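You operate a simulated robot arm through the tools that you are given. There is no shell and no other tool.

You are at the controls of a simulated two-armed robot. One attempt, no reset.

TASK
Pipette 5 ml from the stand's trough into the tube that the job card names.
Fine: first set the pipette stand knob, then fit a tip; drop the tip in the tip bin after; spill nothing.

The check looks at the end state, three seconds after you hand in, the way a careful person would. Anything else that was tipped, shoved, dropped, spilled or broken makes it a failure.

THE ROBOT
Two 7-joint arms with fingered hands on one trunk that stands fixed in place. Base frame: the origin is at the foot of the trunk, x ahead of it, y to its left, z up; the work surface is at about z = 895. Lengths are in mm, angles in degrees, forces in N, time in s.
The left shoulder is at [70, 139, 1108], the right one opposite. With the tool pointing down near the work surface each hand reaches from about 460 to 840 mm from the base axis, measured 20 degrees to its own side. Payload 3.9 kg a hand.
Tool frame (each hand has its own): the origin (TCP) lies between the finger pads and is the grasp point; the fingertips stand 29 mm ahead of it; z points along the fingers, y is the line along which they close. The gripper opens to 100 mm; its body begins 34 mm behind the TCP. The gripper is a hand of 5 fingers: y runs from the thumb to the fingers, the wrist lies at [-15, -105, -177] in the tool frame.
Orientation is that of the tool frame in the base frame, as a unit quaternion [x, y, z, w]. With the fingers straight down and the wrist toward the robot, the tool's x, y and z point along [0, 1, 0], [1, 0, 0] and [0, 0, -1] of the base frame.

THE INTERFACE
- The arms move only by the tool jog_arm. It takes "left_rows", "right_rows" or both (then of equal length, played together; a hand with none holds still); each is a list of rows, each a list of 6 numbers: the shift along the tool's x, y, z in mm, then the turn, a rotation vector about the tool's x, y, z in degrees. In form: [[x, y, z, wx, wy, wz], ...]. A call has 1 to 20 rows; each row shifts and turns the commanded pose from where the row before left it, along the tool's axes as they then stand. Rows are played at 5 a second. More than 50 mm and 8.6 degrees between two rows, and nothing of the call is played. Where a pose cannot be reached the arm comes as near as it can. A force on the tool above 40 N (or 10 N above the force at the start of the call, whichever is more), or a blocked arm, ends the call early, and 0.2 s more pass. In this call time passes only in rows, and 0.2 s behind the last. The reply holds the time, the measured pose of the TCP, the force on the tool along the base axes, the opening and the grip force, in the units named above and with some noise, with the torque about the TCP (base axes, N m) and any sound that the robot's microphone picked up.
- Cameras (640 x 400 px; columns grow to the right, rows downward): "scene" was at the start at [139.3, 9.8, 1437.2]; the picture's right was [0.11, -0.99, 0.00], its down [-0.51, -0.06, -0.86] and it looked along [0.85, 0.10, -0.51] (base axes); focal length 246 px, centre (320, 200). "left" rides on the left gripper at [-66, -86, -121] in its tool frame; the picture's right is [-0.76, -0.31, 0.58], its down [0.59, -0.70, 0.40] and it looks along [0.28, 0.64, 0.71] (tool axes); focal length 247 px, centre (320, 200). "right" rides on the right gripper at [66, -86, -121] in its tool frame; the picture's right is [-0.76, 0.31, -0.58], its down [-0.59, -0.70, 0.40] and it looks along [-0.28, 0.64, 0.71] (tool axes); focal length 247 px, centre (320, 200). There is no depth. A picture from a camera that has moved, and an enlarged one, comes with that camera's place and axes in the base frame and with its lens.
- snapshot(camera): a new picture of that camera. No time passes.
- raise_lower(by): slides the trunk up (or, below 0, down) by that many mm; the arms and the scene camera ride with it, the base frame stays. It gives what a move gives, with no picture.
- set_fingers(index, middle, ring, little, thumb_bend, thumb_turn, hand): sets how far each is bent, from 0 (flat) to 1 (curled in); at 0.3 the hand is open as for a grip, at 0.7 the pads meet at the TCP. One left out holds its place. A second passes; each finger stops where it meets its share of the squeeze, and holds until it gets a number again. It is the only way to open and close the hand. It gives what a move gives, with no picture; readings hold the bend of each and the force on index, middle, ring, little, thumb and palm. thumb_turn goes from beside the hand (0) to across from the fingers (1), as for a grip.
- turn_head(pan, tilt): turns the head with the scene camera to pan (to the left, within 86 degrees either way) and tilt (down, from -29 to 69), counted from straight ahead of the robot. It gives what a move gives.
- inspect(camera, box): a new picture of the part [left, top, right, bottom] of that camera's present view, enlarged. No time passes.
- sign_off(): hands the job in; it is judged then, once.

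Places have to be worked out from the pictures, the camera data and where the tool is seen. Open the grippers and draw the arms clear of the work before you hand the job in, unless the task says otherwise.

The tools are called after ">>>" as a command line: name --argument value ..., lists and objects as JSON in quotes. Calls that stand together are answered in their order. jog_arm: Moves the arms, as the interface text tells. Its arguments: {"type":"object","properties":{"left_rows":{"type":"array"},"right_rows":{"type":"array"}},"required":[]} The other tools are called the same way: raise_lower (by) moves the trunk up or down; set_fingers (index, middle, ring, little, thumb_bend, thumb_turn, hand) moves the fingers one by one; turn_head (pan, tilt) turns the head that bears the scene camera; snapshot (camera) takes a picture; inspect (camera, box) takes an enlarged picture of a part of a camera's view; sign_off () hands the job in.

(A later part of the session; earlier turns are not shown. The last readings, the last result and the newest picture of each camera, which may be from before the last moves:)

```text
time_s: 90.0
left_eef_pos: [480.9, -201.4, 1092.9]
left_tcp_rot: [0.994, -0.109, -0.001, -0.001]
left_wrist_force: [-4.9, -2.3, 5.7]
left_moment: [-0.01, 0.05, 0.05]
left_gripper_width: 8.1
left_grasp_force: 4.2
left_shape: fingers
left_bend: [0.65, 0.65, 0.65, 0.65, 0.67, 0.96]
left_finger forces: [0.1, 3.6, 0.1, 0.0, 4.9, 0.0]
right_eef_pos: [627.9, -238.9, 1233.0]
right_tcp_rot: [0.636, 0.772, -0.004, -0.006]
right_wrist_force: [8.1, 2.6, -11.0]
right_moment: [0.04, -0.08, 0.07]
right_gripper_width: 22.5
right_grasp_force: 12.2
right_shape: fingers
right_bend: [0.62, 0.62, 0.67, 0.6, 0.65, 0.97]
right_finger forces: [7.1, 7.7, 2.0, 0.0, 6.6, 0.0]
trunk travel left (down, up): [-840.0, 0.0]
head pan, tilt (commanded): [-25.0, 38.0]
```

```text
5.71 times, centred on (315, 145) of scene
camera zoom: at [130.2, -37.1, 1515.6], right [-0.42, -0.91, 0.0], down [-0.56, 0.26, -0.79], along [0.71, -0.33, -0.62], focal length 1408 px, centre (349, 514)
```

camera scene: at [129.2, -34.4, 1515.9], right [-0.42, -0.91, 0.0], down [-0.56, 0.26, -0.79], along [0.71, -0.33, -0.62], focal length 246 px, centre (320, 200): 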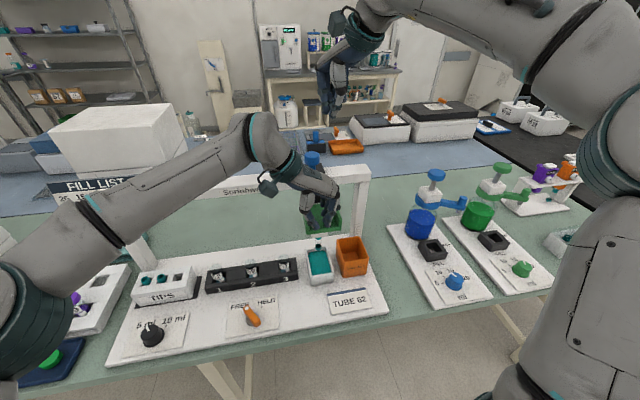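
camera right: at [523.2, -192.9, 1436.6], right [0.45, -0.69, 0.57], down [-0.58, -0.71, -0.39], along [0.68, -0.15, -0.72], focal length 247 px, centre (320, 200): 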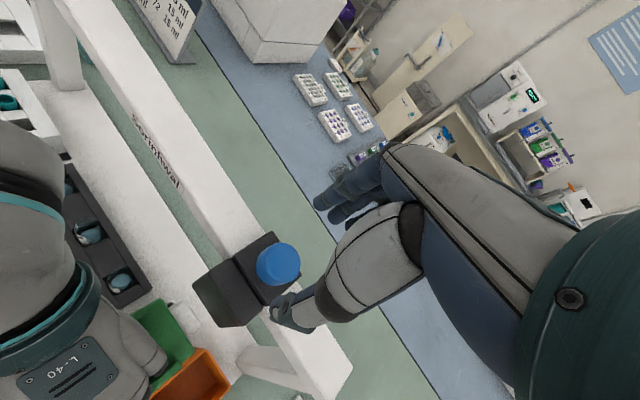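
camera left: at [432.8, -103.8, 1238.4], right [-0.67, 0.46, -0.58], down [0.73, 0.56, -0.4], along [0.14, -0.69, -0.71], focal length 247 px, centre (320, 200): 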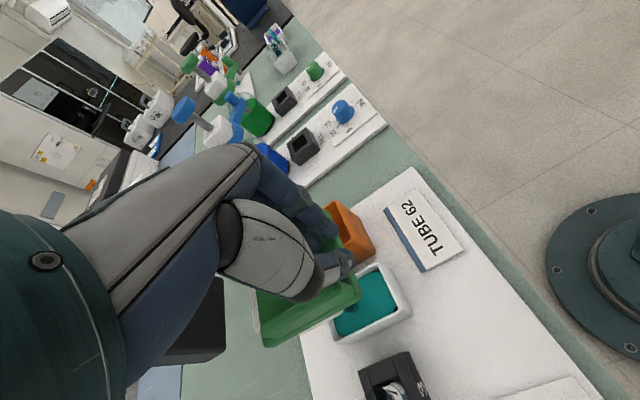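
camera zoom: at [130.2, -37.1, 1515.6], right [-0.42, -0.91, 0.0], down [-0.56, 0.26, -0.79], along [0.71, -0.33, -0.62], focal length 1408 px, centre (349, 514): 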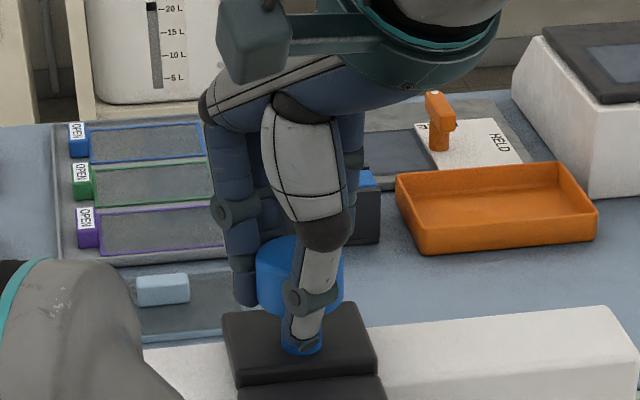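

Neither pushing (35 N) nor pulling (11 N) moves the blue cap – so it may just be the carriage's handle rather than a plunger. I stop pulling and look closely at labels: the lever plate and the similar lever on the back bench.

>>> jog_arm --right_rows '[[0, 0, 3, 0, 0, 0]]'

>>> inspect --camera "scene" --box '[325, 110, 385, 150]'

>>> inspect --camera "scene" --box '[225, 285, 295, 340]'

>>> inspect --camera "scene" --box '[270, 180, 370, 300]'

```text
time_s: 90.4
left_eef_pos: [479.1, -200.7, 1092.8]
left_tcp_rot: [0.994, -0.109, -0.001, -0.001]
left_wrist_force: [-4.9, -2.4, 5.3]
left_moment: [0.0, 0.08, 0.08]
left_gripper_width: 8.6
left_grasp_force: 3.7
left_shape: fingers
left_bend: [0.65, 0.65, 0.65, 0.65, 0.67, 0.96]
left_finger forces: [0.0, 3.1, 0.1, 0.1, 5.0, 0.1]
right_eef_pos: [629.0, -239.0, 1232.3]
right_tcp_rot: [0.636, 0.772, -0.003, -0.005]
right_wrist_force: [8.9, 0.9, -6.0]
right_moment: [0.02, -0.07, 0.05]
right_gripper_width: 22.4
right_grasp_force: 11.0
right_shape: fingers
right_bend: [0.62, 0.62, 0.67, 0.6, 0.65, 0.97]
right_finger forces: [6.9, 7.2, 2.4, 0.1, 6.0, 0.0]
trunk travel left (down, up): [-840.0, 0.0]
head pan, tilt (commanded): [-25.0, 38.0]
```

```text
10.00 times, centred on (355, 130) of scene
camera zoom: at [129.8, -37.2, 1515.9], right [-0.42, -0.91, 0.0], down [-0.56, 0.26, -0.79], along [0.71, -0.33, -0.62], focal length 2465 px, centre (-30, 900)
```

zoom: 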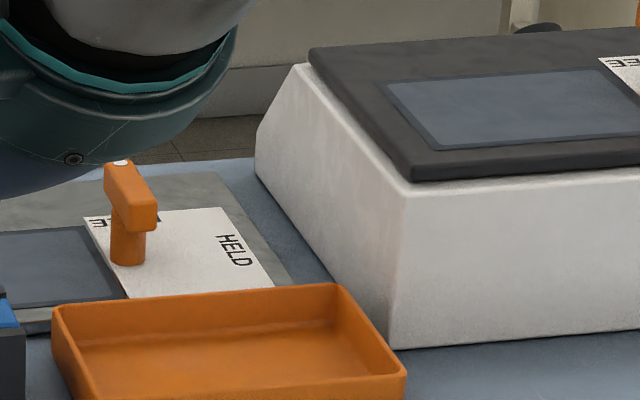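

```text
7.27 times, centred on (260, 312) of scene
camera zoom: at [129.8, -37.2, 1515.9], right [-0.42, -0.91, 0.0], down [-0.56, 0.26, -0.79], along [0.71, -0.33, -0.62], focal length 1793 px, centre (756, -618)
```

zoom: 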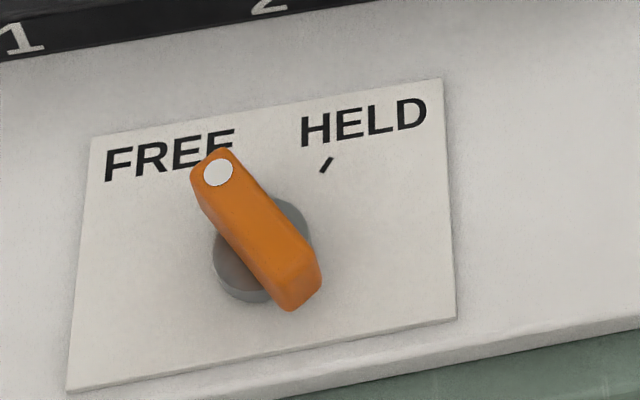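

```text
3.33 times, centred on (320, 240) of scene
camera zoom: at [129.8, -37.2, 1515.9], right [-0.42, -0.91, 0.0], down [-0.56, 0.26, -0.79], along [0.71, -0.33, -0.62], focal length 822 px, centre (320, 67)
```

zoom: 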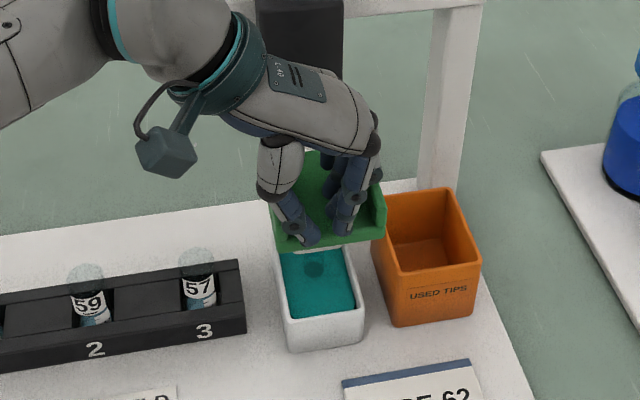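

The liquid state is unknown, so I release the blue cap with the right hand, raise it clear, then lift the head out of the trough to inspect the barrel.

>>> set_fingers --hand "right" --index 0.42 --middle 0.42 --ring 0.42 --little 0.42 --thumb_bend 0.42

>>> jog_arm --right_rows '[[0, 0, -25, 0, 0, 0], [0, 0, -35, 0, 0, 0], [0, 0, -35, 0, 0, 0], [-30, -30, 0, 0, 0, 0], [-30, -30, 0, 0, 0, 0]]'

>>> jog_arm --left_rows '[[0, 0, -10, 0, 0, 0], [0, 0, -10, 0, 0, 0], [0, 0, -10, 0, 0, 0], [0, 0, -10, 0, 0, 0], [0, 0, -10, 0, 0, 0], [0, 0, -10, 0, 0, 0]]'

>>> inspect --camera "scene" --box '[280, 200, 350, 290]'

>>> snapshot --camera "right"

```text
time_s: 91.4
left_eef_pos: [478.4, -201.6, 1094.2]
left_tcp_rot: [0.994, -0.109, 0.0, -0.001]
left_wrist_force: [-1.6, -1.1, 5.3]
left_moment: [-0.02, 0.01, 0.08]
left_gripper_width: 9.4
left_grasp_force: 3.7
left_shape: fingers
left_bend: [0.65, 0.66, 0.65, 0.65, 0.67, 0.97]
left_finger forces: [0.0, 3.0, 0.0, 0.0, 4.1, 0.1]
right_eef_pos: [625.6, -238.6, 1233.9]
right_tcp_rot: [0.636, 0.772, -0.002, -0.004]
right_wrist_force: [-0.1, -0.3, -1.0]
right_moment: [-0.02, -0.01, 0.02]
right_gripper_width: 69.4
right_grasp_force: 0.1
right_shape: fingers
right_bend: [0.42, 0.42, 0.42, 0.42, 0.42, 0.97]
right_finger forces: [0.1, 0.0, 0.0, 0.0, 0.0, 0.1]
trunk travel left (down, up): [-840.0, 0.0]
head pan, tilt (commanded): [-25.0, 38.0]
```

```text
time_s: 92.6
left_eef_pos: [477.6, -202.0, 1094.1]
left_tcp_rot: [0.994, -0.108, 0.001, -0.001]
left_wrist_force: [-1.3, -3.0, 6.5]
left_moment: [-0.03, -0.01, 0.03]
left_gripper_width: 9.6
left_grasp_force: 3.5
left_shape: fingers
left_bend: [0.65, 0.66, 0.65, 0.65, 0.67, 0.97]
left_finger forces: [0.0, 3.1, 0.0, 0.0, 3.8, 0.0]
right_eef_pos: [579.7, -309.8, 1327.9]
right_tcp_rot: [0.636, 0.772, -0.002, -0.003]
right_wrist_force: [-0.7, 0.1, -0.1]
right_moment: [0.0, 0.02, 0.04]
right_gripper_width: 69.6
right_grasp_force: 0.1
right_shape: fingers
right_bend: [0.42, 0.42, 0.42, 0.42, 0.42, 0.98]
right_finger forces: [0.0, 0.0, 0.1, 0.1, 0.0, 0.1]
trunk travel left (down, up): [-840.0, 0.0]
head pan, tilt (commanded): [-25.0, 38.0]
```

```text
time_s: 94.0
left_eef_pos: [477.9, -200.3, 1154.0]
left_tcp_rot: [0.994, -0.108, 0.0, -0.001]
left_wrist_force: [-0.7, -1.4, 3.7]
left_moment: [-0.02, 0.0, 0.01]
left_gripper_width: 9.0
left_grasp_force: 3.1
left_shape: fingers
left_bend: [0.65, 0.66, 0.65, 0.65, 0.67, 0.97]
left_finger forces: [0.1, 2.4, 0.1, 0.0, 3.1, 0.1]
right_eef_pos: [580.7, -309.4, 1327.7]
right_tcp_rot: [0.636, 0.772, -0.002, -0.004]
right_wrist_force: [-0.2, 0.4, 0.0]
right_moment: [0.01, -0.01, -0.03]
right_gripper_width: 69.7
right_grasp_force: 0.0
right_shape: fingers
right_bend: [0.42, 0.42, 0.42, 0.42, 0.42, 0.98]
right_finger forces: [0.0, 0.1, 0.0, 0.0, 0.1, 0.1]
trunk travel left (down, up): [-840.0, 0.0]
head pan, tilt (commanded): [-25.0, 38.0]
```

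```text
4.44 times, centred on (315, 245) of scene
camera zoom: at [126.5, -37.3, 1516.1], right [-0.42, -0.91, 0.0], down [-0.56, 0.26, -0.79], along [0.71, -0.33, -0.62], focal length 1096 px, centre (342, 0)
```

zoom: 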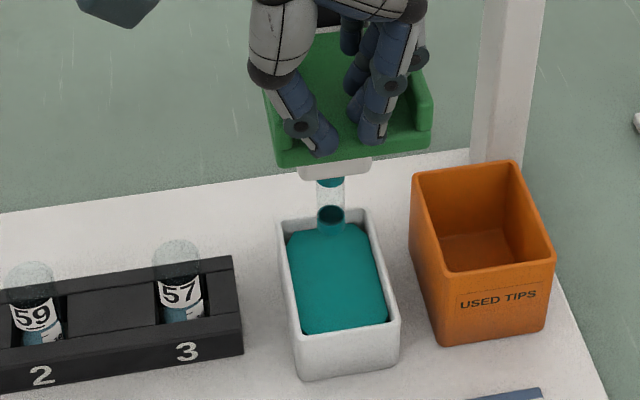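

```text
taken
camera right: at [485.6, -261.9, 1449.8], right [0.45, -0.69, 0.57], down [-0.58, -0.71, -0.39], along [0.68, -0.15, -0.72], focal length 247 px, centre (320, 200)
```

right: 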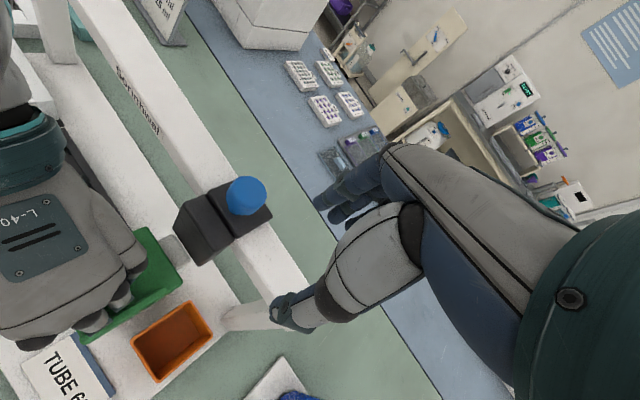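

The barrel is still empty (clear). The label "PUSH" suggests the pad's full stroke may do the work, and I had stopped short of it. I dip again and push slowly to the end of the stroke, watching the force.

>>> jog_arm --left_rows '[[0, 0, 10, 0, 0, 0], [0, 0, 10, 0, 0, 0], [0, 0, 10, 0, 0, 0], [0, 0, 10, 0, 0, 0], [0, 0, 10, 0, 0, 0], [0, 0, 8, 0, 0, 0], [0, 0, 4, 0, 0, 0], [0, 0, 4, 0, 0, 0]]'

>>> inspect --camera "scene" --box '[270, 180, 370, 300]'

```text
time_s: 95.8
left_eef_pos: [478.6, -201.7, 1088.6]
left_tcp_rot: [0.994, -0.109, 0.001, -0.001]
left_wrist_force: [-2.5, -2.7, 5.2]
left_moment: [-0.03, 0.03, 0.05]
left_gripper_width: 9.1
left_grasp_force: 3.9
left_shape: fingers
left_bend: [0.65, 0.66, 0.65, 0.65, 0.67, 0.97]
left_finger forces: [0.0, 3.9, 0.1, 0.0, 4.1, 0.0]
right_eef_pos: [580.4, -309.0, 1327.2]
right_tcp_rot: [0.636, 0.771, -0.002, -0.005]
right_wrist_force: [0.4, -0.3, 0.7]
right_moment: [-0.02, 0.04, -0.02]
right_gripper_width: 69.5
right_grasp_force: 0.1
right_shape: fingers
right_bend: [0.42, 0.42, 0.42, 0.42, 0.42, 0.98]
right_finger forces: [0.0, 0.0, 0.0, 0.1, 0.0, 0.0]
trunk travel left (down, up): [-840.0, 0.0]
head pan, tilt (commanded): [-25.0, 38.0]
```

```text
3.33 times, centred on (320, 240) of scene
camera zoom: at [126.3, -36.9, 1516.2], right [-0.42, -0.91, 0.0], down [-0.56, 0.26, -0.79], along [0.71, -0.33, -0.61], focal length 822 px, centre (320, 67)
```

zoom: 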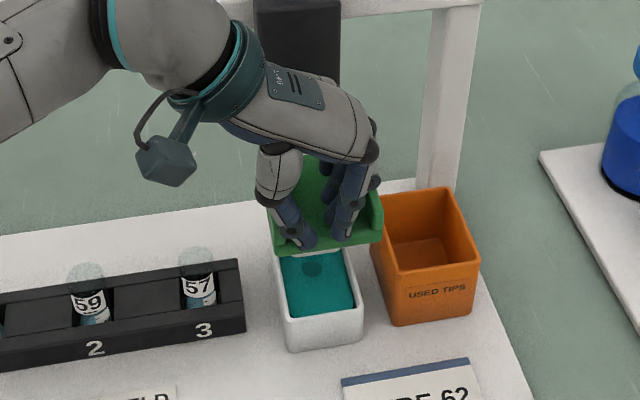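

Still only spring force at z≈1089. I continue down in 3 mm steps toward the stop.

>>> jog_arm --left_rows '[[0, 0, 3, 0, 0, 0], [0, 0, 3, 0, 0, 0], [0, 0, 3, 0, 0, 0]]'

>>> inspect --camera "scene" --box '[270, 180, 370, 300]'

```text
time_s: 96.6
left_eef_pos: [477.8, -200.4, 1081.2]
left_tcp_rot: [0.994, -0.108, 0.002, 0.001]
left_wrist_force: [0.2, -2.1, 24.9]
left_moment: [0.09, -0.09, 0.08]
left_gripper_width: 9.2
left_grasp_force: 13.6
left_shape: fingers
left_bend: [0.65, 0.65, 0.65, 0.65, 0.68, 0.97]
left_finger forces: [0.0, 9.0, 0.1, 0.0, 17.1, 0.0]
right_eef_pos: [578.4, -307.9, 1328.9]
right_tcp_rot: [0.636, 0.772, -0.002, -0.003]
right_wrist_force: [0.3, -0.3, 0.4]
right_moment: [0.0, -0.03, -0.01]
right_gripper_width: 69.5
right_grasp_force: 0.1
right_shape: fingers
right_bend: [0.42, 0.42, 0.42, 0.42, 0.42, 0.98]
right_finger forces: [0.0, 0.0, 0.0, 0.0, 0.0, 0.0]
trunk travel left (down, up): [-840.0, 0.0]
head pan, tilt (commanded): [-25.0, 38.0]
```

```text
3.33 times, centred on (320, 240) of scene
camera zoom: at [124.5, -35.8, 1516.7], right [-0.42, -0.91, 0.0], down [-0.56, 0.26, -0.79], along [0.72, -0.33, -0.61], focal length 822 px, centre (320, 67)
```

zoom: 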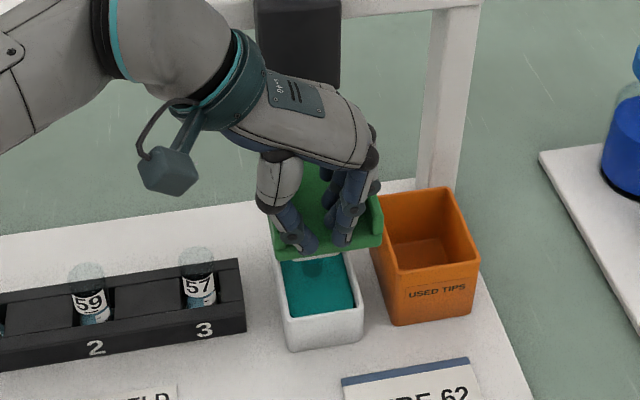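

The same hard stop (~z 1081) is reached, so this is the head's end of travel. I raise the head again and look at the barrel.

>>> jog_arm --left_rows '[[0, 0, -8, 0, 0, 0], [0, 0, -10, 0, 0, 0], [0, 0, -10, 0, 0, 0], [0, 0, -10, 0, 0, 0], [0, 0, -10, 0, 0, 0], [0, 0, -10, 0, 0, 0], [0, 0, -10, 0, 0, 0]]'

>>> inspect --camera "scene" --box '[280, 200, 350, 290]'

>>> snapshot --camera "left"

```text
time_s: 98.2
left_eef_pos: [478.5, -200.9, 1146.8]
left_tcp_rot: [0.994, -0.109, -0.002, -0.001]
left_wrist_force: [-2.9, -1.3, 3.2]
left_moment: [0.02, 0.0, 0.03]
left_gripper_width: 9.4
left_grasp_force: 3.0
left_shape: fingers
left_bend: [0.65, 0.66, 0.65, 0.65, 0.67, 0.97]
left_finger forces: [0.0, 1.7, 0.0, 0.0, 3.4, 0.0]
right_eef_pos: [580.4, -308.4, 1327.0]
right_tcp_rot: [0.636, 0.772, -0.002, -0.004]
right_wrist_force: [0.7, 0.3, -0.5]
right_moment: [-0.02, -0.01, -0.01]
right_gripper_width: 69.6
right_grasp_force: 0.1
right_shape: fingers
right_bend: [0.42, 0.42, 0.42, 0.42, 0.42, 0.98]
right_finger forces: [0.1, 0.1, 0.1, 0.1, 0.0, 0.0]
trunk travel left (down, up): [-840.0, 0.0]
head pan, tilt (commanded): [-25.0, 38.0]
```

```text
4.44 times, centred on (315, 245) of scene
camera zoom: at [126.7, -36.9, 1516.1], right [-0.42, -0.91, 0.0], down [-0.56, 0.26, -0.79], along [0.71, -0.33, -0.62], focal length 1096 px, centre (342, 0)
```

zoom: 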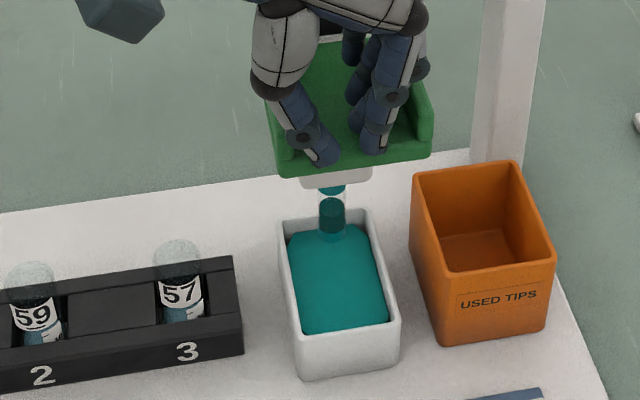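

```text
taken
camera left: at [432.6, -103.4, 1267.1], right [-0.67, 0.46, -0.58], down [0.73, 0.56, -0.4], along [0.14, -0.69, -0.71], focal length 247 px, centre (320, 200)
```

left: 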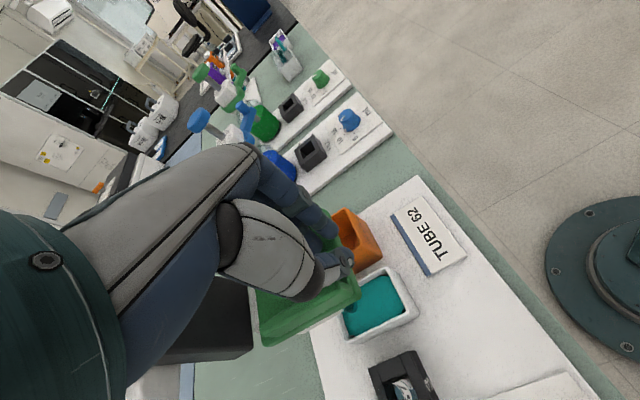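

The clear part of the barrel now looks shorter – liquid seems to be drawn. I raise the head fully and zoom in.

>>> jog_arm --left_rows '[[0, 0, -10, 0, 0, 0], [0, 0, -11, 0, 0, 0]]'

>>> inspect --camera "scene" --box '[295, 220, 345, 270]'

>>> snapshot --camera "right"

```text
time_s: 98.8
left_eef_pos: [477.7, -202.1, 1165.8]
left_tcp_rot: [0.994, -0.108, -0.001, 0.0]
left_wrist_force: [-1.1, -1.4, 0.9]
left_moment: [0.0, 0.04, 0.02]
left_gripper_width: 10.6
left_grasp_force: 0.3
left_shape: fingers
left_bend: [0.65, 0.65, 0.65, 0.65, 0.66, 0.97]
left_finger forces: [0.1, 0.1, 0.0, 0.0, 1.5, 0.0]
right_eef_pos: [581.4, -309.2, 1326.9]
right_tcp_rot: [0.636, 0.772, -0.002, -0.005]
right_wrist_force: [0.4, 0.6, 0.4]
right_moment: [0.01, 0.01, -0.01]
right_gripper_width: 69.8
right_grasp_force: 0.0
right_shape: fingers
right_bend: [0.42, 0.42, 0.42, 0.42, 0.42, 0.98]
right_finger forces: [0.0, 0.1, 0.1, 0.0, 0.0, 0.0]
trunk travel left (down, up): [-840.0, 0.0]
head pan, tilt (commanded): [-25.0, 38.0]
```

```text
8.00 times, centred on (320, 245) of scene
camera zoom: at [127.5, -37.1, 1515.9], right [-0.42, -0.91, 0.0], down [-0.56, 0.26, -0.79], along [0.71, -0.33, -0.62], focal length 1972 px, centre (320, -160)
```

zoom: 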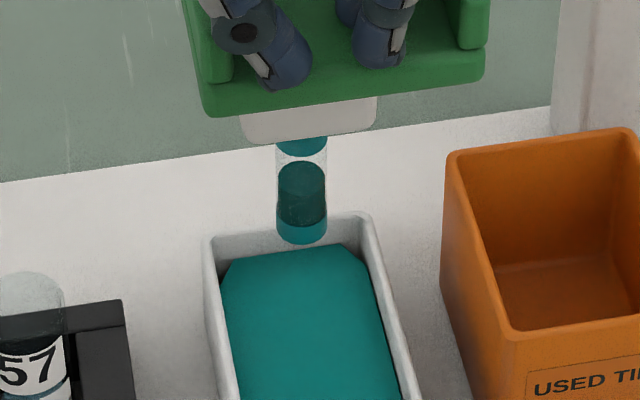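

```text
taken
camera right: at [486.5, -261.8, 1449.4], right [0.45, -0.69, 0.57], down [-0.58, -0.71, -0.39], along [0.68, -0.15, -0.72], focal length 247 px, centre (320, 200)
```

right: 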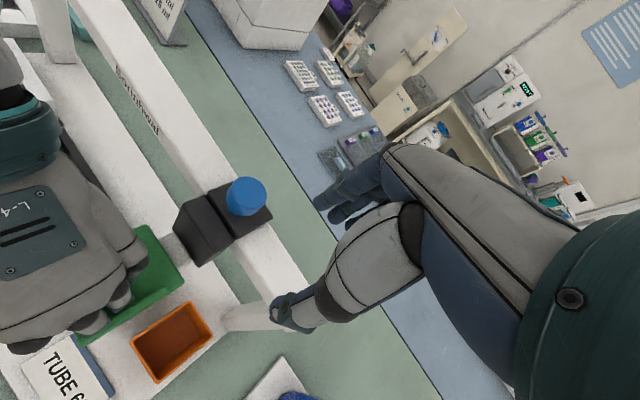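

Liquid is in the barrel: the full push-and-release draws the set volume. So each station works by a full PUSH. Now I slide the carriage left toward tube 62 (e≈190), first 235 mm, steadily.

>>> jog_arm --left_rows '[[0.4, -20, -2, 0, 0, 0], [0.7, -35, 0, 0, 0, 0], [0.7, -35, 0, 0, 0, 0], [0.7, -35, 0, 0, 0, 0], [0.7, -35, 0, 0, 0, 0], [0.7, -35, 0, 0, 0, 0], [0.7, -35, 0, 0, 0, 0], [0.2, -10, 0, 0, 0, 0]]'

>>> turn_head --pan 5 --tilt 40

>>> snapshot --camera "scene"

>>> inspect --camera "scene" --box '[250, 140, 390, 280]'

```text
time_s: 100.6
left_eef_pos: [535.4, 34.6, 1169.9]
left_tcp_rot: [0.994, -0.109, -0.001, -0.001]
left_wrist_force: [-0.6, -1.0, -0.2]
left_moment: [0.0, 0.06, -0.02]
left_gripper_width: 13.4
left_grasp_force: 0.1
left_shape: fingers
left_bend: [0.65, 0.65, 0.65, 0.65, 0.65, 0.98]
left_finger forces: [0.1, 0.1, 0.0, 0.0, 0.0, 0.0]
right_eef_pos: [581.5, -308.7, 1326.6]
right_tcp_rot: [0.636, 0.772, -0.002, -0.004]
right_wrist_force: [-0.4, -0.6, -0.4]
right_moment: [-0.01, -0.02, 0.0]
right_gripper_width: 69.6
right_grasp_force: 0.0
right_shape: fingers
right_bend: [0.42, 0.42, 0.42, 0.42, 0.42, 0.98]
right_finger forces: [0.1, 0.1, 0.0, 0.0, 0.0, 0.0]
trunk travel left (down, up): [-840.0, 0.0]
head pan, tilt (commanded): [-25.0, 38.0]
```

```text
time_s: 101.6
left_eef_pos: [535.1, 32.6, 1169.7]
left_tcp_rot: [0.994, -0.109, -0.001, -0.002]
left_wrist_force: [-0.1, 0.8, -1.2]
left_moment: [0.04, 0.03, 0.01]
left_gripper_width: 13.2
left_grasp_force: 0.0
left_shape: fingers
left_bend: [0.65, 0.65, 0.65, 0.65, 0.65, 0.98]
left_finger forces: [0.0, 0.0, 0.0, 0.0, 0.0, 0.0]
right_eef_pos: [582.1, -308.3, 1326.2]
right_tcp_rot: [0.636, 0.771, -0.003, -0.004]
right_wrist_force: [0.1, 0.7, 0.1]
right_moment: [0.01, -0.03, 0.0]
right_gripper_width: 69.6
right_grasp_force: 0.0
right_shape: fingers
right_bend: [0.42, 0.42, 0.42, 0.42, 0.42, 0.98]
right_finger forces: [0.0, 0.0, 0.1, 0.0, 0.1, 0.0]
trunk travel left (down, up): [-840.0, 0.0]
head pan, tilt (commanded): [5.0, 40.0]
```

```text
taken
camera scene: at [134.3, 7.1, 1513.0], right [0.09, -1.0, 0.0], down [-0.64, -0.06, -0.77], along [0.76, 0.07, -0.64], focal length 246 px, centre (320, 200)
```

scene: 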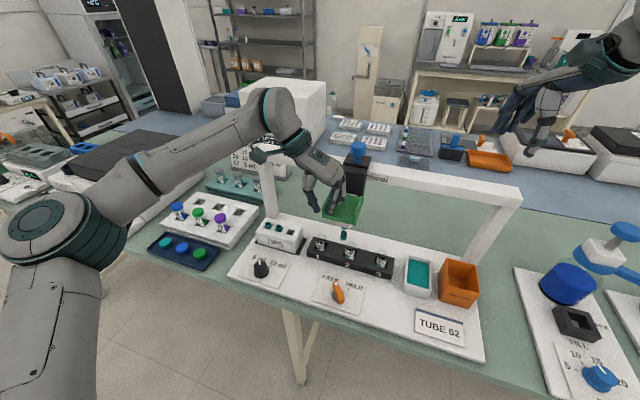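

```text
2.86 times, centred on (320, 210) of scene
camera zoom: at [134.3, 7.1, 1513.0], right [0.09, -1.0, 0.0], down [-0.64, -0.06, -0.77], along [0.76, 0.07, -0.64], focal length 704 px, centre (320, 171)
```

zoom: 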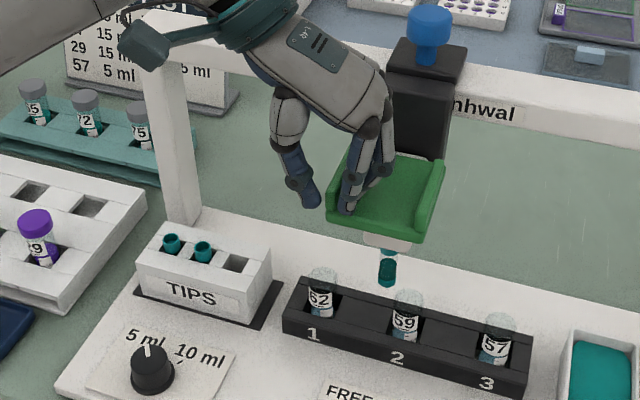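

The thumb slipped over the wall: the carriage stands at e≈122, between tubes 59 (101) and 62 (190), with my fingers inside its left wall. I push on left with the fingers in smaller steps.

>>> jog_arm --left_rows '[[0.3, -15, 0, 0, 0, 0], [0.3, -15, 0, 0, 0, 0], [0.3, -15, 0, 0, 0, 0]]'

>>> inspect --camera "scene" --box '[250, 140, 390, 280]'

```text
time_s: 102.4
left_eef_pos: [545.2, 76.9, 1169.9]
left_tcp_rot: [0.994, -0.109, -0.001, -0.001]
left_wrist_force: [-0.5, -0.2, -0.2]
left_moment: [0.02, 0.0, -0.02]
left_gripper_width: 13.2
left_grasp_force: 0.1
left_shape: fingers
left_bend: [0.65, 0.65, 0.65, 0.65, 0.65, 0.98]
left_finger forces: [0.0, 0.1, 0.1, 0.0, 0.1, 0.0]
right_eef_pos: [581.9, -307.8, 1326.7]
right_tcp_rot: [0.637, 0.771, -0.002, -0.004]
right_wrist_force: [0.4, 0.0, 0.3]
right_moment: [0.01, 0.04, 0.0]
right_gripper_width: 69.6
right_grasp_force: 0.0
right_shape: fingers
right_bend: [0.42, 0.42, 0.42, 0.42, 0.42, 0.98]
right_finger forces: [0.0, 0.0, 0.1, 0.0, 0.0, 0.0]
trunk travel left (down, up): [-840.0, 0.0]
head pan, tilt (commanded): [5.0, 40.0]
```

```text
2.86 times, centred on (320, 210) of scene
camera zoom: at [134.3, 7.6, 1513.0], right [0.09, -1.0, 0.0], down [-0.64, -0.06, -0.77], along [0.76, 0.07, -0.64], focal length 704 px, centre (320, 171)
```

zoom: 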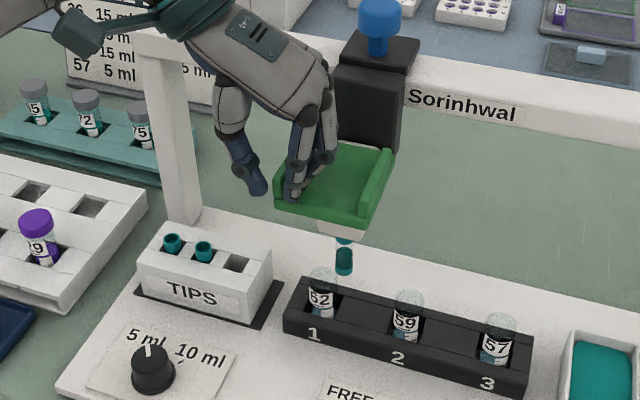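

The tip is at e≈168; tube 62 at ≈190. I push about 16 mm more and check.

>>> jog_arm --left_rows '[[0.2, -8, 0, 0, 0, 0], [0.2, -8, 0, 0, 0, 0]]'

>>> inspect --camera "scene" --box '[270, 170, 370, 270]'

```text
time_s: 103.0
left_eef_pos: [549.0, 93.5, 1168.7]
left_tcp_rot: [0.994, -0.108, -0.002, 0.0]
left_wrist_force: [-1.0, 1.0, 1.1]
left_moment: [0.01, 0.0, 0.03]
left_gripper_width: 14.4
left_grasp_force: 0.0
left_shape: fingers
left_bend: [0.65, 0.65, 0.65, 0.65, 0.65, 0.97]
left_finger forces: [0.0, 0.0, 0.0, 0.0, 0.2, 0.1]
right_eef_pos: [580.5, -309.3, 1327.1]
right_tcp_rot: [0.636, 0.772, -0.003, -0.003]
right_wrist_force: [0.4, -0.3, 0.3]
right_moment: [-0.02, -0.01, -0.01]
right_gripper_width: 69.6
right_grasp_force: 0.0
right_shape: fingers
right_bend: [0.42, 0.42, 0.42, 0.42, 0.42, 0.98]
right_finger forces: [0.1, 0.0, 0.1, 0.1, 0.0, 0.0]
trunk travel left (down, up): [-840.0, 0.0]
head pan, tilt (commanded): [5.0, 40.0]
```

```text
4.00 times, centred on (320, 220) of scene
camera zoom: at [134.3, 8.3, 1513.0], right [0.09, -1.0, 0.0], down [-0.64, -0.06, -0.77], along [0.76, 0.07, -0.64], focal length 986 px, centre (320, 120)
```

zoom: 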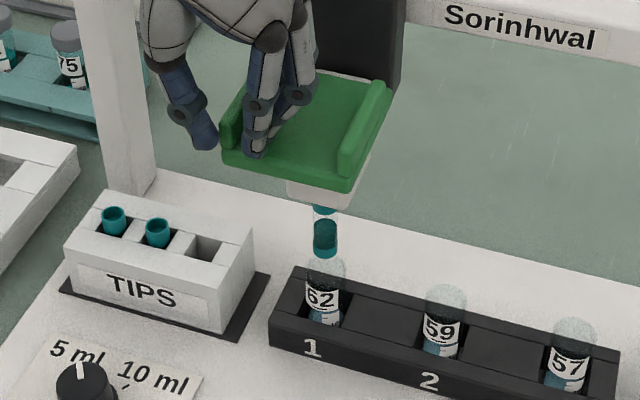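

The tip is now right over tube 62 (e≈190 both). The hand sits near the pad's middle. I lower slowly and check that the tip enters the tube.

>>> jog_arm --left_rows '[[0, 0, 6, 0, 0, 0], [0, 0, 6, 0, 0, 0], [0, 0, 6, 0, 0, 0]]'

>>> inspect --camera "scene" --box '[285, 200, 355, 270]'

>>> inspect --camera "scene" --box '[270, 120, 390, 220]'

```text
time_s: 103.8
left_eef_pos: [548.7, 92.0, 1150.5]
left_tcp_rot: [0.994, -0.108, -0.001, -0.001]
left_wrist_force: [0.2, 0.5, 2.9]
left_moment: [-0.03, 0.0, 0.04]
left_gripper_width: 14.4
left_grasp_force: 1.3
left_shape: fingers
left_bend: [0.65, 0.65, 0.65, 0.65, 0.65, 0.97]
left_finger forces: [0.0, 2.8, 0.0, 0.0, 0.8, 0.0]
right_eef_pos: [580.9, -308.9, 1327.7]
right_tcp_rot: [0.636, 0.772, -0.002, -0.004]
right_wrist_force: [0.8, -1.0, -0.5]
right_moment: [0.04, -0.02, -0.02]
right_gripper_width: 69.7
right_grasp_force: 0.0
right_shape: fingers
right_bend: [0.42, 0.42, 0.42, 0.42, 0.42, 0.98]
right_finger forces: [0.0, 0.1, 0.1, 0.0, 0.1, 0.0]
trunk travel left (down, up): [-840.0, 0.0]
head pan, tilt (commanded): [5.0, 40.0]
```

```text
5.71 times, centred on (320, 235) of scene
camera zoom: at [133.9, 7.2, 1513.1], right [0.09, -1.0, 0.0], down [-0.64, -0.06, -0.77], along [0.76, 0.07, -0.64], focal length 1408 px, centre (320, 0)
```

zoom: 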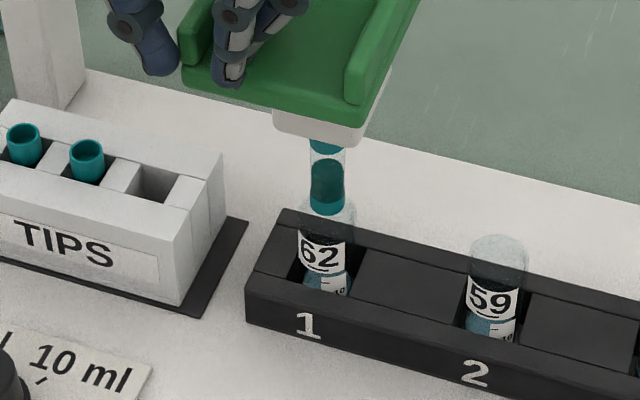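

```text
4.00 times, centred on (330, 170) of scene
camera zoom: at [133.9, 7.2, 1513.1], right [0.09, -1.0, 0.0], down [-0.64, -0.06, -0.77], along [0.76, 0.07, -0.64], focal length 986 px, centre (280, 320)
```

zoom: 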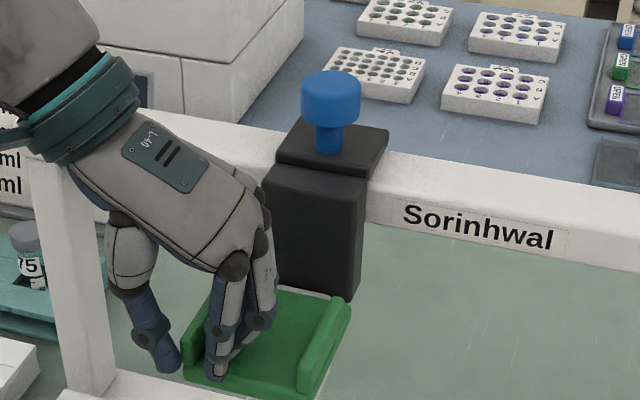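

The tip is centred on the mouth of tube 62. I continue down 30 mm and check forces.

>>> jog_arm --left_rows '[[0, 0, 6, 0, 0, 0], [0, 0, 6, 0, 0, 0], [0, 0, 6, 0, 0, 0], [0, 0, 6, 0, 0, 0], [0, 0, 6, 0, 0, 0]]'

>>> inspect --camera "scene" --box '[285, 200, 355, 270]'

```text
time_s: 105.0
left_eef_pos: [549.0, 92.3, 1121.8]
left_tcp_rot: [0.994, -0.109, -0.001, -0.001]
left_wrist_force: [-2.2, -0.6, 3.8]
left_moment: [-0.07, 0.0, -0.02]
left_gripper_width: 14.3
left_grasp_force: 2.5
left_shape: fingers
left_bend: [0.65, 0.65, 0.65, 0.65, 0.65, 0.97]
left_finger forces: [0.1, 4.5, 0.0, 0.1, 0.8, 0.1]
right_eef_pos: [580.6, -308.9, 1327.9]
right_tcp_rot: [0.636, 0.772, -0.002, -0.004]
right_wrist_force: [-0.4, 0.2, 0.4]
right_moment: [-0.01, 0.03, 0.03]
right_gripper_width: 69.7
right_grasp_force: 0.1
right_shape: fingers
right_bend: [0.42, 0.42, 0.42, 0.42, 0.42, 0.98]
right_finger forces: [0.0, 0.0, 0.1, 0.1, 0.1, 0.0]
trunk travel left (down, up): [-840.0, 0.0]
head pan, tilt (commanded): [5.0, 40.0]
```

```text
5.71 times, centred on (320, 235) of scene
camera zoom: at [133.2, 7.1, 1513.2], right [0.09, -1.0, 0.0], down [-0.64, -0.06, -0.77], along [0.76, 0.07, -0.64], focal length 1408 px, centre (320, 0)
```

zoom: 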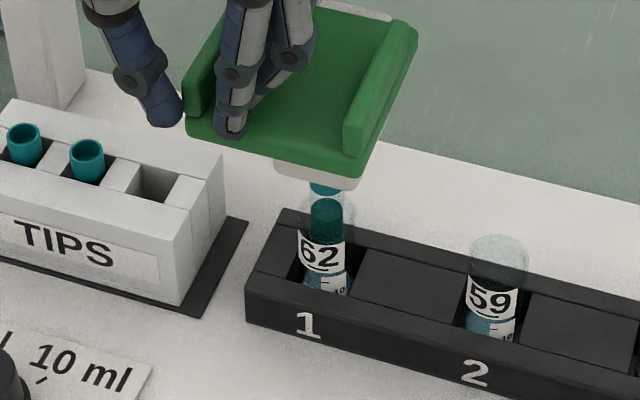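

The tip is inside tube 62 with only spring force. I continue to the end of the stroke.

>>> jog_arm --left_rows '[[0, 0, 7, 0, 0, 0], [0, 0, 7, 0, 0, 0], [0, 0, 7, 0, 0, 0], [0, 0, 7, 0, 0, 0], [0, 0, 5, 0, 0, 0]]'

>>> inspect --camera "scene" --box '[285, 200, 355, 270]'

```text
time_s: 106.2
left_eef_pos: [548.2, 92.0, 1088.4]
left_tcp_rot: [0.994, -0.109, 0.0, -0.001]
left_wrist_force: [0.5, -0.5, 7.1]
left_moment: [-0.11, -0.05, 0.03]
left_gripper_width: 14.3
left_grasp_force: 3.6
left_shape: fingers
left_bend: [0.65, 0.65, 0.65, 0.65, 0.65, 0.97]
left_finger forces: [0.1, 5.7, 0.0, 0.1, 0.8, 0.0]
right_eef_pos: [580.4, -308.8, 1327.5]
right_tcp_rot: [0.636, 0.772, -0.001, -0.005]
right_wrist_force: [0.7, 0.1, 0.2]
right_moment: [-0.02, -0.02, -0.01]
right_gripper_width: 69.7
right_grasp_force: 0.0
right_shape: fingers
right_bend: [0.42, 0.42, 0.42, 0.42, 0.42, 0.98]
right_finger forces: [0.1, 0.0, 0.0, 0.0, 0.0, 0.0]
trunk travel left (down, up): [-840.0, 0.0]
head pan, tilt (commanded): [5.0, 40.0]
```

```text
5.71 times, centred on (320, 235) of scene
camera zoom: at [133.7, 7.0, 1513.1], right [0.09, -1.0, 0.0], down [-0.64, -0.06, -0.77], along [0.76, 0.07, -0.64], focal length 1408 px, centre (320, 0)
```

zoom: 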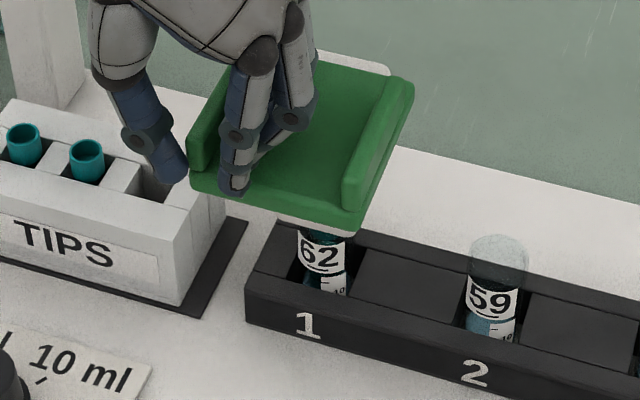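

Only 7 N so far. I press the last few millimetres to the stop with 3 mm steps.

>>> jog_arm --left_rows '[[0, 0, 3, 0, 0, 0], [0, 0, 3, 0, 0, 0], [0, 0, 3, 0, 0, 0]]'

>>> inspect --camera "scene" --box '[285, 200, 355, 270]'

```text
time_s: 107.0
left_eef_pos: [548.6, 90.3, 1081.6]
left_tcp_rot: [0.994, -0.109, 0.001, -0.001]
left_wrist_force: [1.7, -2.0, 13.5]
left_moment: [-0.25, -0.13, 0.02]
left_gripper_width: 14.6
left_grasp_force: 7.6
left_shape: fingers
left_bend: [0.65, 0.65, 0.65, 0.65, 0.65, 0.97]
left_finger forces: [0.0, 14.1, 0.0, 0.1, 1.4, 0.0]
right_eef_pos: [580.3, -309.3, 1328.0]
right_tcp_rot: [0.637, 0.771, -0.002, -0.004]
right_wrist_force: [0.1, 0.4, -0.2]
right_moment: [0.0, 0.02, 0.0]
right_gripper_width: 69.6
right_grasp_force: 0.1
right_shape: fingers
right_bend: [0.42, 0.42, 0.42, 0.42, 0.42, 0.98]
right_finger forces: [0.1, 0.0, 0.1, 0.0, 0.0, 0.1]
trunk travel left (down, up): [-840.0, 0.0]
head pan, tilt (commanded): [5.0, 40.0]
```

```text
5.71 times, centred on (320, 235) of scene
camera zoom: at [132.4, 6.1, 1513.4], right [0.09, -1.0, 0.0], down [-0.64, -0.06, -0.77], along [0.76, 0.07, -0.64], focal length 1408 px, centre (320, 0)
```

zoom: 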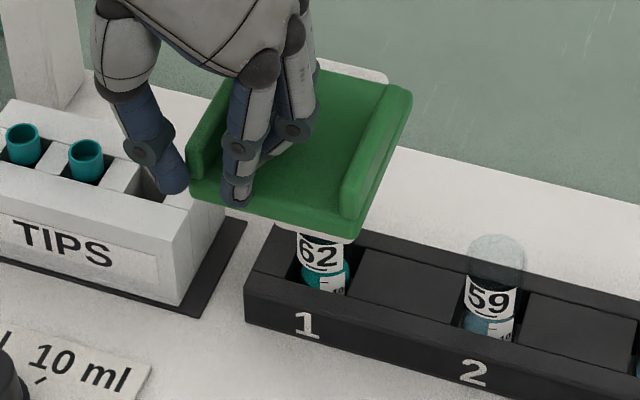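

Teal liquid now shows in tube 62: it dispensed. I wait a second at the bottom, then raise the head and check the barrel and tube.

>>> jog_arm --left_rows '[[0, 0, 1, 0, 0, 0], [0, 0, 0, 0, 0, 0], [0, 0, 0, 0, 0, 0], [0, 0, 0, 0, 0, 0], [0, 0, 0, 0, 0, 0]]'

>>> inspect --camera "scene" --box '[285, 200, 355, 270]'

>>> jog_arm --left_rows '[[0, 0, -5, 0, 0, 0], [0, 0, -8, 0, 0, 0], [0, 0, -8, 0, 0, 0], [0, 0, -8, 0, 0, 0], [0, 0, -8, 0, 0, 0], [0, 0, -8, 0, 0, 0], [0, 0, -8, 0, 0, 0], [0, 0, -8, 0, 0, 0], [0, 0, -8, 0, 0, 0], [0, 0, -8, 0, 0, 0], [0, 0, -8, 0, 0, 0], [0, 0, -5, 0, 0, 0]]'

>>> inspect --camera "scene" --box '[285, 200, 355, 270]'

```text
time_s: 108.2
left_eef_pos: [548.0, 91.0, 1079.7]
left_tcp_rot: [0.994, -0.109, 0.001, -0.001]
left_wrist_force: [5.3, -4.7, 20.1]
left_moment: [-0.33, -0.19, 0.06]
left_gripper_width: 14.6
left_grasp_force: 11.1
left_shape: fingers
left_bend: [0.65, 0.73, 0.65, 0.65, 0.65, 0.97]
left_finger forces: [0.0, 20.9, 0.0, 0.0, 1.0, 0.0]
right_eef_pos: [579.2, -310.2, 1326.7]
right_tcp_rot: [0.636, 0.772, -0.001, -0.003]
right_wrist_force: [0.0, -0.6, 0.2]
right_moment: [0.0, 0.02, -0.01]
right_gripper_width: 69.4
right_grasp_force: 0.0
right_shape: fingers
right_bend: [0.42, 0.42, 0.42, 0.42, 0.42, 0.98]
right_finger forces: [0.0, 0.1, 0.0, 0.0, 0.1, 0.1]
trunk travel left (down, up): [-840.0, 0.0]
head pan, tilt (commanded): [5.0, 40.0]
```

```text
5.71 times, centred on (320, 235) of scene
camera zoom: at [132.1, 5.4, 1513.3], right [0.09, -1.0, 0.0], down [-0.64, -0.06, -0.77], along [0.76, 0.07, -0.64], focal length 1408 px, centre (320, 0)
```

zoom: 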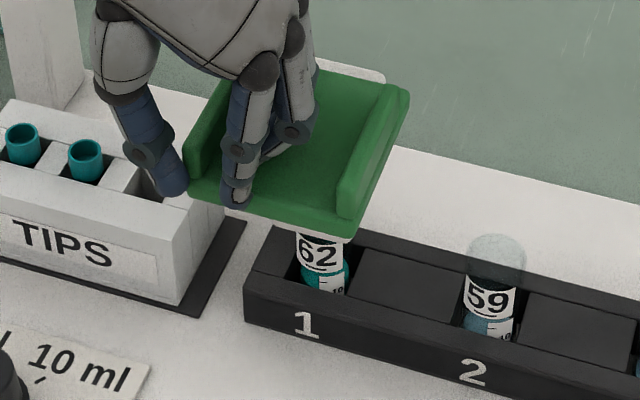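

```text
time_s: 110.8
left_eef_pos: [550.4, 91.6, 1168.2]
left_tcp_rot: [0.994, -0.109, -0.001, -0.001]
left_wrist_force: [-0.5, 2.1, -0.1]
left_moment: [0.03, 0.01, 0.01]
left_gripper_width: 14.2
left_grasp_force: 0.3
left_shape: fingers
left_bend: [0.65, 0.65, 0.65, 0.65, 0.65, 0.97]
left_finger forces: [0.1, 0.0, 0.0, 0.0, 0.9, 0.1]
right_eef_pos: [581.2, -309.4, 1326.0]
right_tcp_rot: [0.636, 0.772, -0.003, -0.004]
right_wrist_force: [-0.4, -0.1, -0.3]
right_moment: [0.01, 0.02, 0.02]
right_gripper_width: 69.6
right_grasp_force: 0.0
right_shape: fingers
right_bend: [0.42, 0.42, 0.42, 0.42, 0.42, 0.98]
right_finger forces: [0.0, 0.1, 0.0, 0.1, 0.0, 0.1]
trunk travel left (down, up): [-840.0, 0.0]
head pan, tilt (commanded): [5.0, 40.0]
```

```text
5.71 times, centred on (320, 235) of scene
camera zoom: at [134.4, 7.4, 1512.9], right [0.09, -1.0, 0.0], down [-0.64, -0.06, -0.77], along [0.76, 0.07, -0.64], focal length 1408 px, centre (320, 0)
```

zoom: 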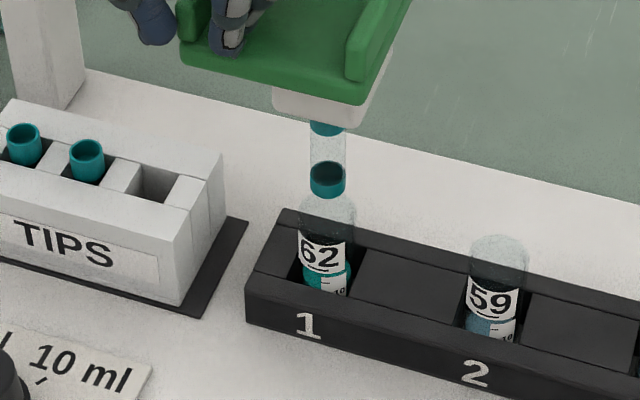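

Tube 62 now holds teal liquid and the tip is empty. Next the used tip: I move the right hand back out of the way to the right first, then slide the carriage toward the bin.

>>> jog_arm --right_rows '[[0, 0, -35, 0, 0, 0], [-20.7, -33.3, -7, 0, 0, 0], [-20.7, -33.3, -7, 0, 0, 0], [-20.7, -33.3, -7, 0, 0, 0], [-20.7, -33.3, -7, 0, 0, 0], [-20.7, -33.3, -7, 0, 0, 0], [-20.7, -33.3, 0, 0, 0, 0]]'

>>> jog_arm --left_rows '[[-0.5, 30, 0, 0, 0, 0], [-0.7, 35, 0, 0, 0, 0], [-0.7, 35, 0, 0, 0, 0], [-0.7, 35, 0, 0, 0, 0], [-0.7, 35, 0, 0, 0, 0], [-0.7, 35, 0, 0, 0, 0], [-0.7, 35, 0, 0, 0, 0], [-0.7, 35, 0, 0, 0, 0]]'

>>> turn_head --pan -28 --tilt 38

>>> snapshot --camera "scene"

>>> inspect --camera "scene" --box '[260, 130, 400, 290]'

```text
time_s: 112.4
left_eef_pos: [549.8, 90.8, 1169.9]
left_tcp_rot: [0.994, -0.108, -0.002, -0.002]
left_wrist_force: [-0.3, 1.9, -0.8]
left_moment: [0.04, 0.02, 0.01]
left_gripper_width: 15.0
left_grasp_force: 0.7
left_shape: fingers
left_bend: [0.65, 0.65, 0.65, 0.65, 0.64, 0.97]
left_finger forces: [0.0, 0.0, 0.0, 0.1, 1.1, 0.0]
right_eef_pos: [407.5, -470.5, 1398.1]
right_tcp_rot: [0.636, 0.771, -0.003, -0.004]
right_wrist_force: [0.2, 0.5, -0.3]
right_moment: [-0.01, 0.03, -0.01]
right_gripper_width: 69.7
right_grasp_force: 0.0
right_shape: fingers
right_bend: [0.42, 0.42, 0.42, 0.42, 0.42, 0.98]
right_finger forces: [0.0, 0.0, 0.0, 0.0, 0.0, 0.1]
trunk travel left (down, up): [-840.0, 0.0]
head pan, tilt (commanded): [5.0, 40.0]
```

```text
time_s: 114.2
left_eef_pos: [483.6, -178.1, 1166.0]
left_tcp_rot: [0.994, -0.109, -0.002, -0.002]
left_wrist_force: [-0.7, -1.6, 0.9]
left_moment: [0.08, -0.02, 0.05]
left_gripper_width: 10.5
left_grasp_force: 1.1
left_shape: fingers
left_bend: [0.65, 0.65, 0.65, 0.65, 0.66, 0.97]
left_finger forces: [0.0, 0.0, 0.0, 0.1, 2.1, 0.1]
right_eef_pos: [409.0, -470.7, 1397.8]
right_tcp_rot: [0.636, 0.772, -0.002, -0.004]
right_wrist_force: [-0.1, 0.6, -0.4]
right_moment: [0.03, 0.01, 0.01]
right_gripper_width: 69.8
right_grasp_force: 0.0
right_shape: fingers
right_bend: [0.42, 0.42, 0.42, 0.42, 0.42, 0.98]
right_finger forces: [0.0, 0.0, 0.1, 0.0, 0.1, 0.0]
trunk travel left (down, up): [-840.0, 0.0]
head pan, tilt (commanded): [5.0, 40.0]
```

```text
time_s: 115.2
left_eef_pos: [484.4, -173.3, 1167.3]
left_tcp_rot: [0.994, -0.108, 0.001, -0.001]
left_wrist_force: [-0.6, 0.4, 0.6]
left_moment: [0.02, 0.01, -0.03]
left_gripper_width: 12.9
left_grasp_force: 0.1
left_shape: fingers
left_bend: [0.65, 0.65, 0.65, 0.65, 0.65, 0.97]
left_finger forces: [0.1, 0.0, 0.0, 0.0, 0.0, 0.0]
right_eef_pos: [409.4, -467.2, 1398.2]
right_tcp_rot: [0.636, 0.771, -0.003, -0.004]
right_wrist_force: [0.2, 0.1, 0.4]
right_moment: [-0.01, -0.02, 0.04]
right_gripper_width: 69.6
right_grasp_force: 0.0
right_shape: fingers
right_bend: [0.42, 0.42, 0.42, 0.42, 0.42, 0.98]
right_finger forces: [0.1, 0.0, 0.0, 0.1, 0.0, 0.0]
trunk travel left (down, up): [-840.0, 0.0]
head pan, tilt (commanded): [-28.0, 38.0]
```

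```text
taken
camera scene: at [125.9, -40.3, 1516.0], right [-0.47, -0.88, 0.0], down [-0.54, 0.29, -0.79], along [0.7, -0.37, -0.62], focal length 246 px, centre (320, 200)
```

scene: 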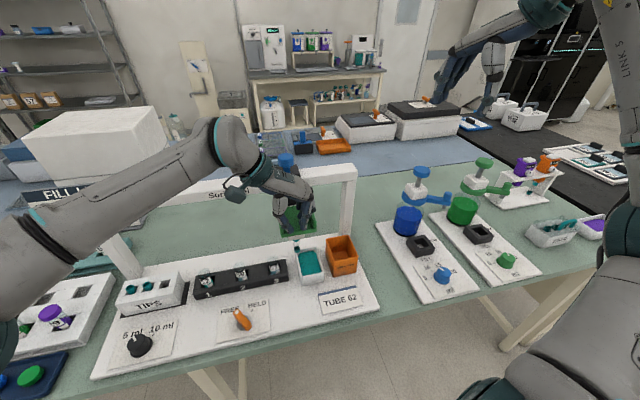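

```text
2.50 times, centred on (330, 210) of scene
camera zoom: at [125.9, -40.3, 1516.0], right [-0.47, -0.88, 0.0], down [-0.54, 0.29, -0.79], along [0.7, -0.37, -0.62], focal length 616 px, centre (295, 175)
```

zoom: 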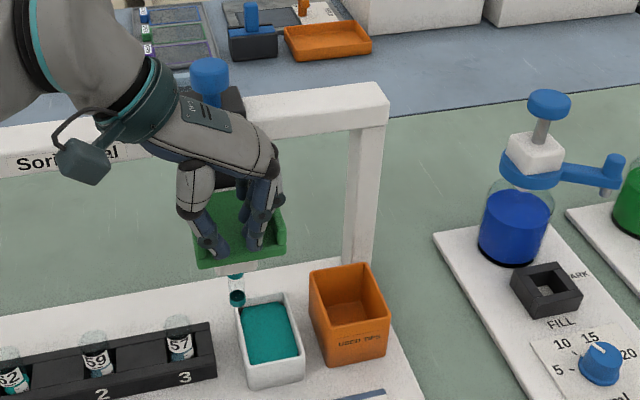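

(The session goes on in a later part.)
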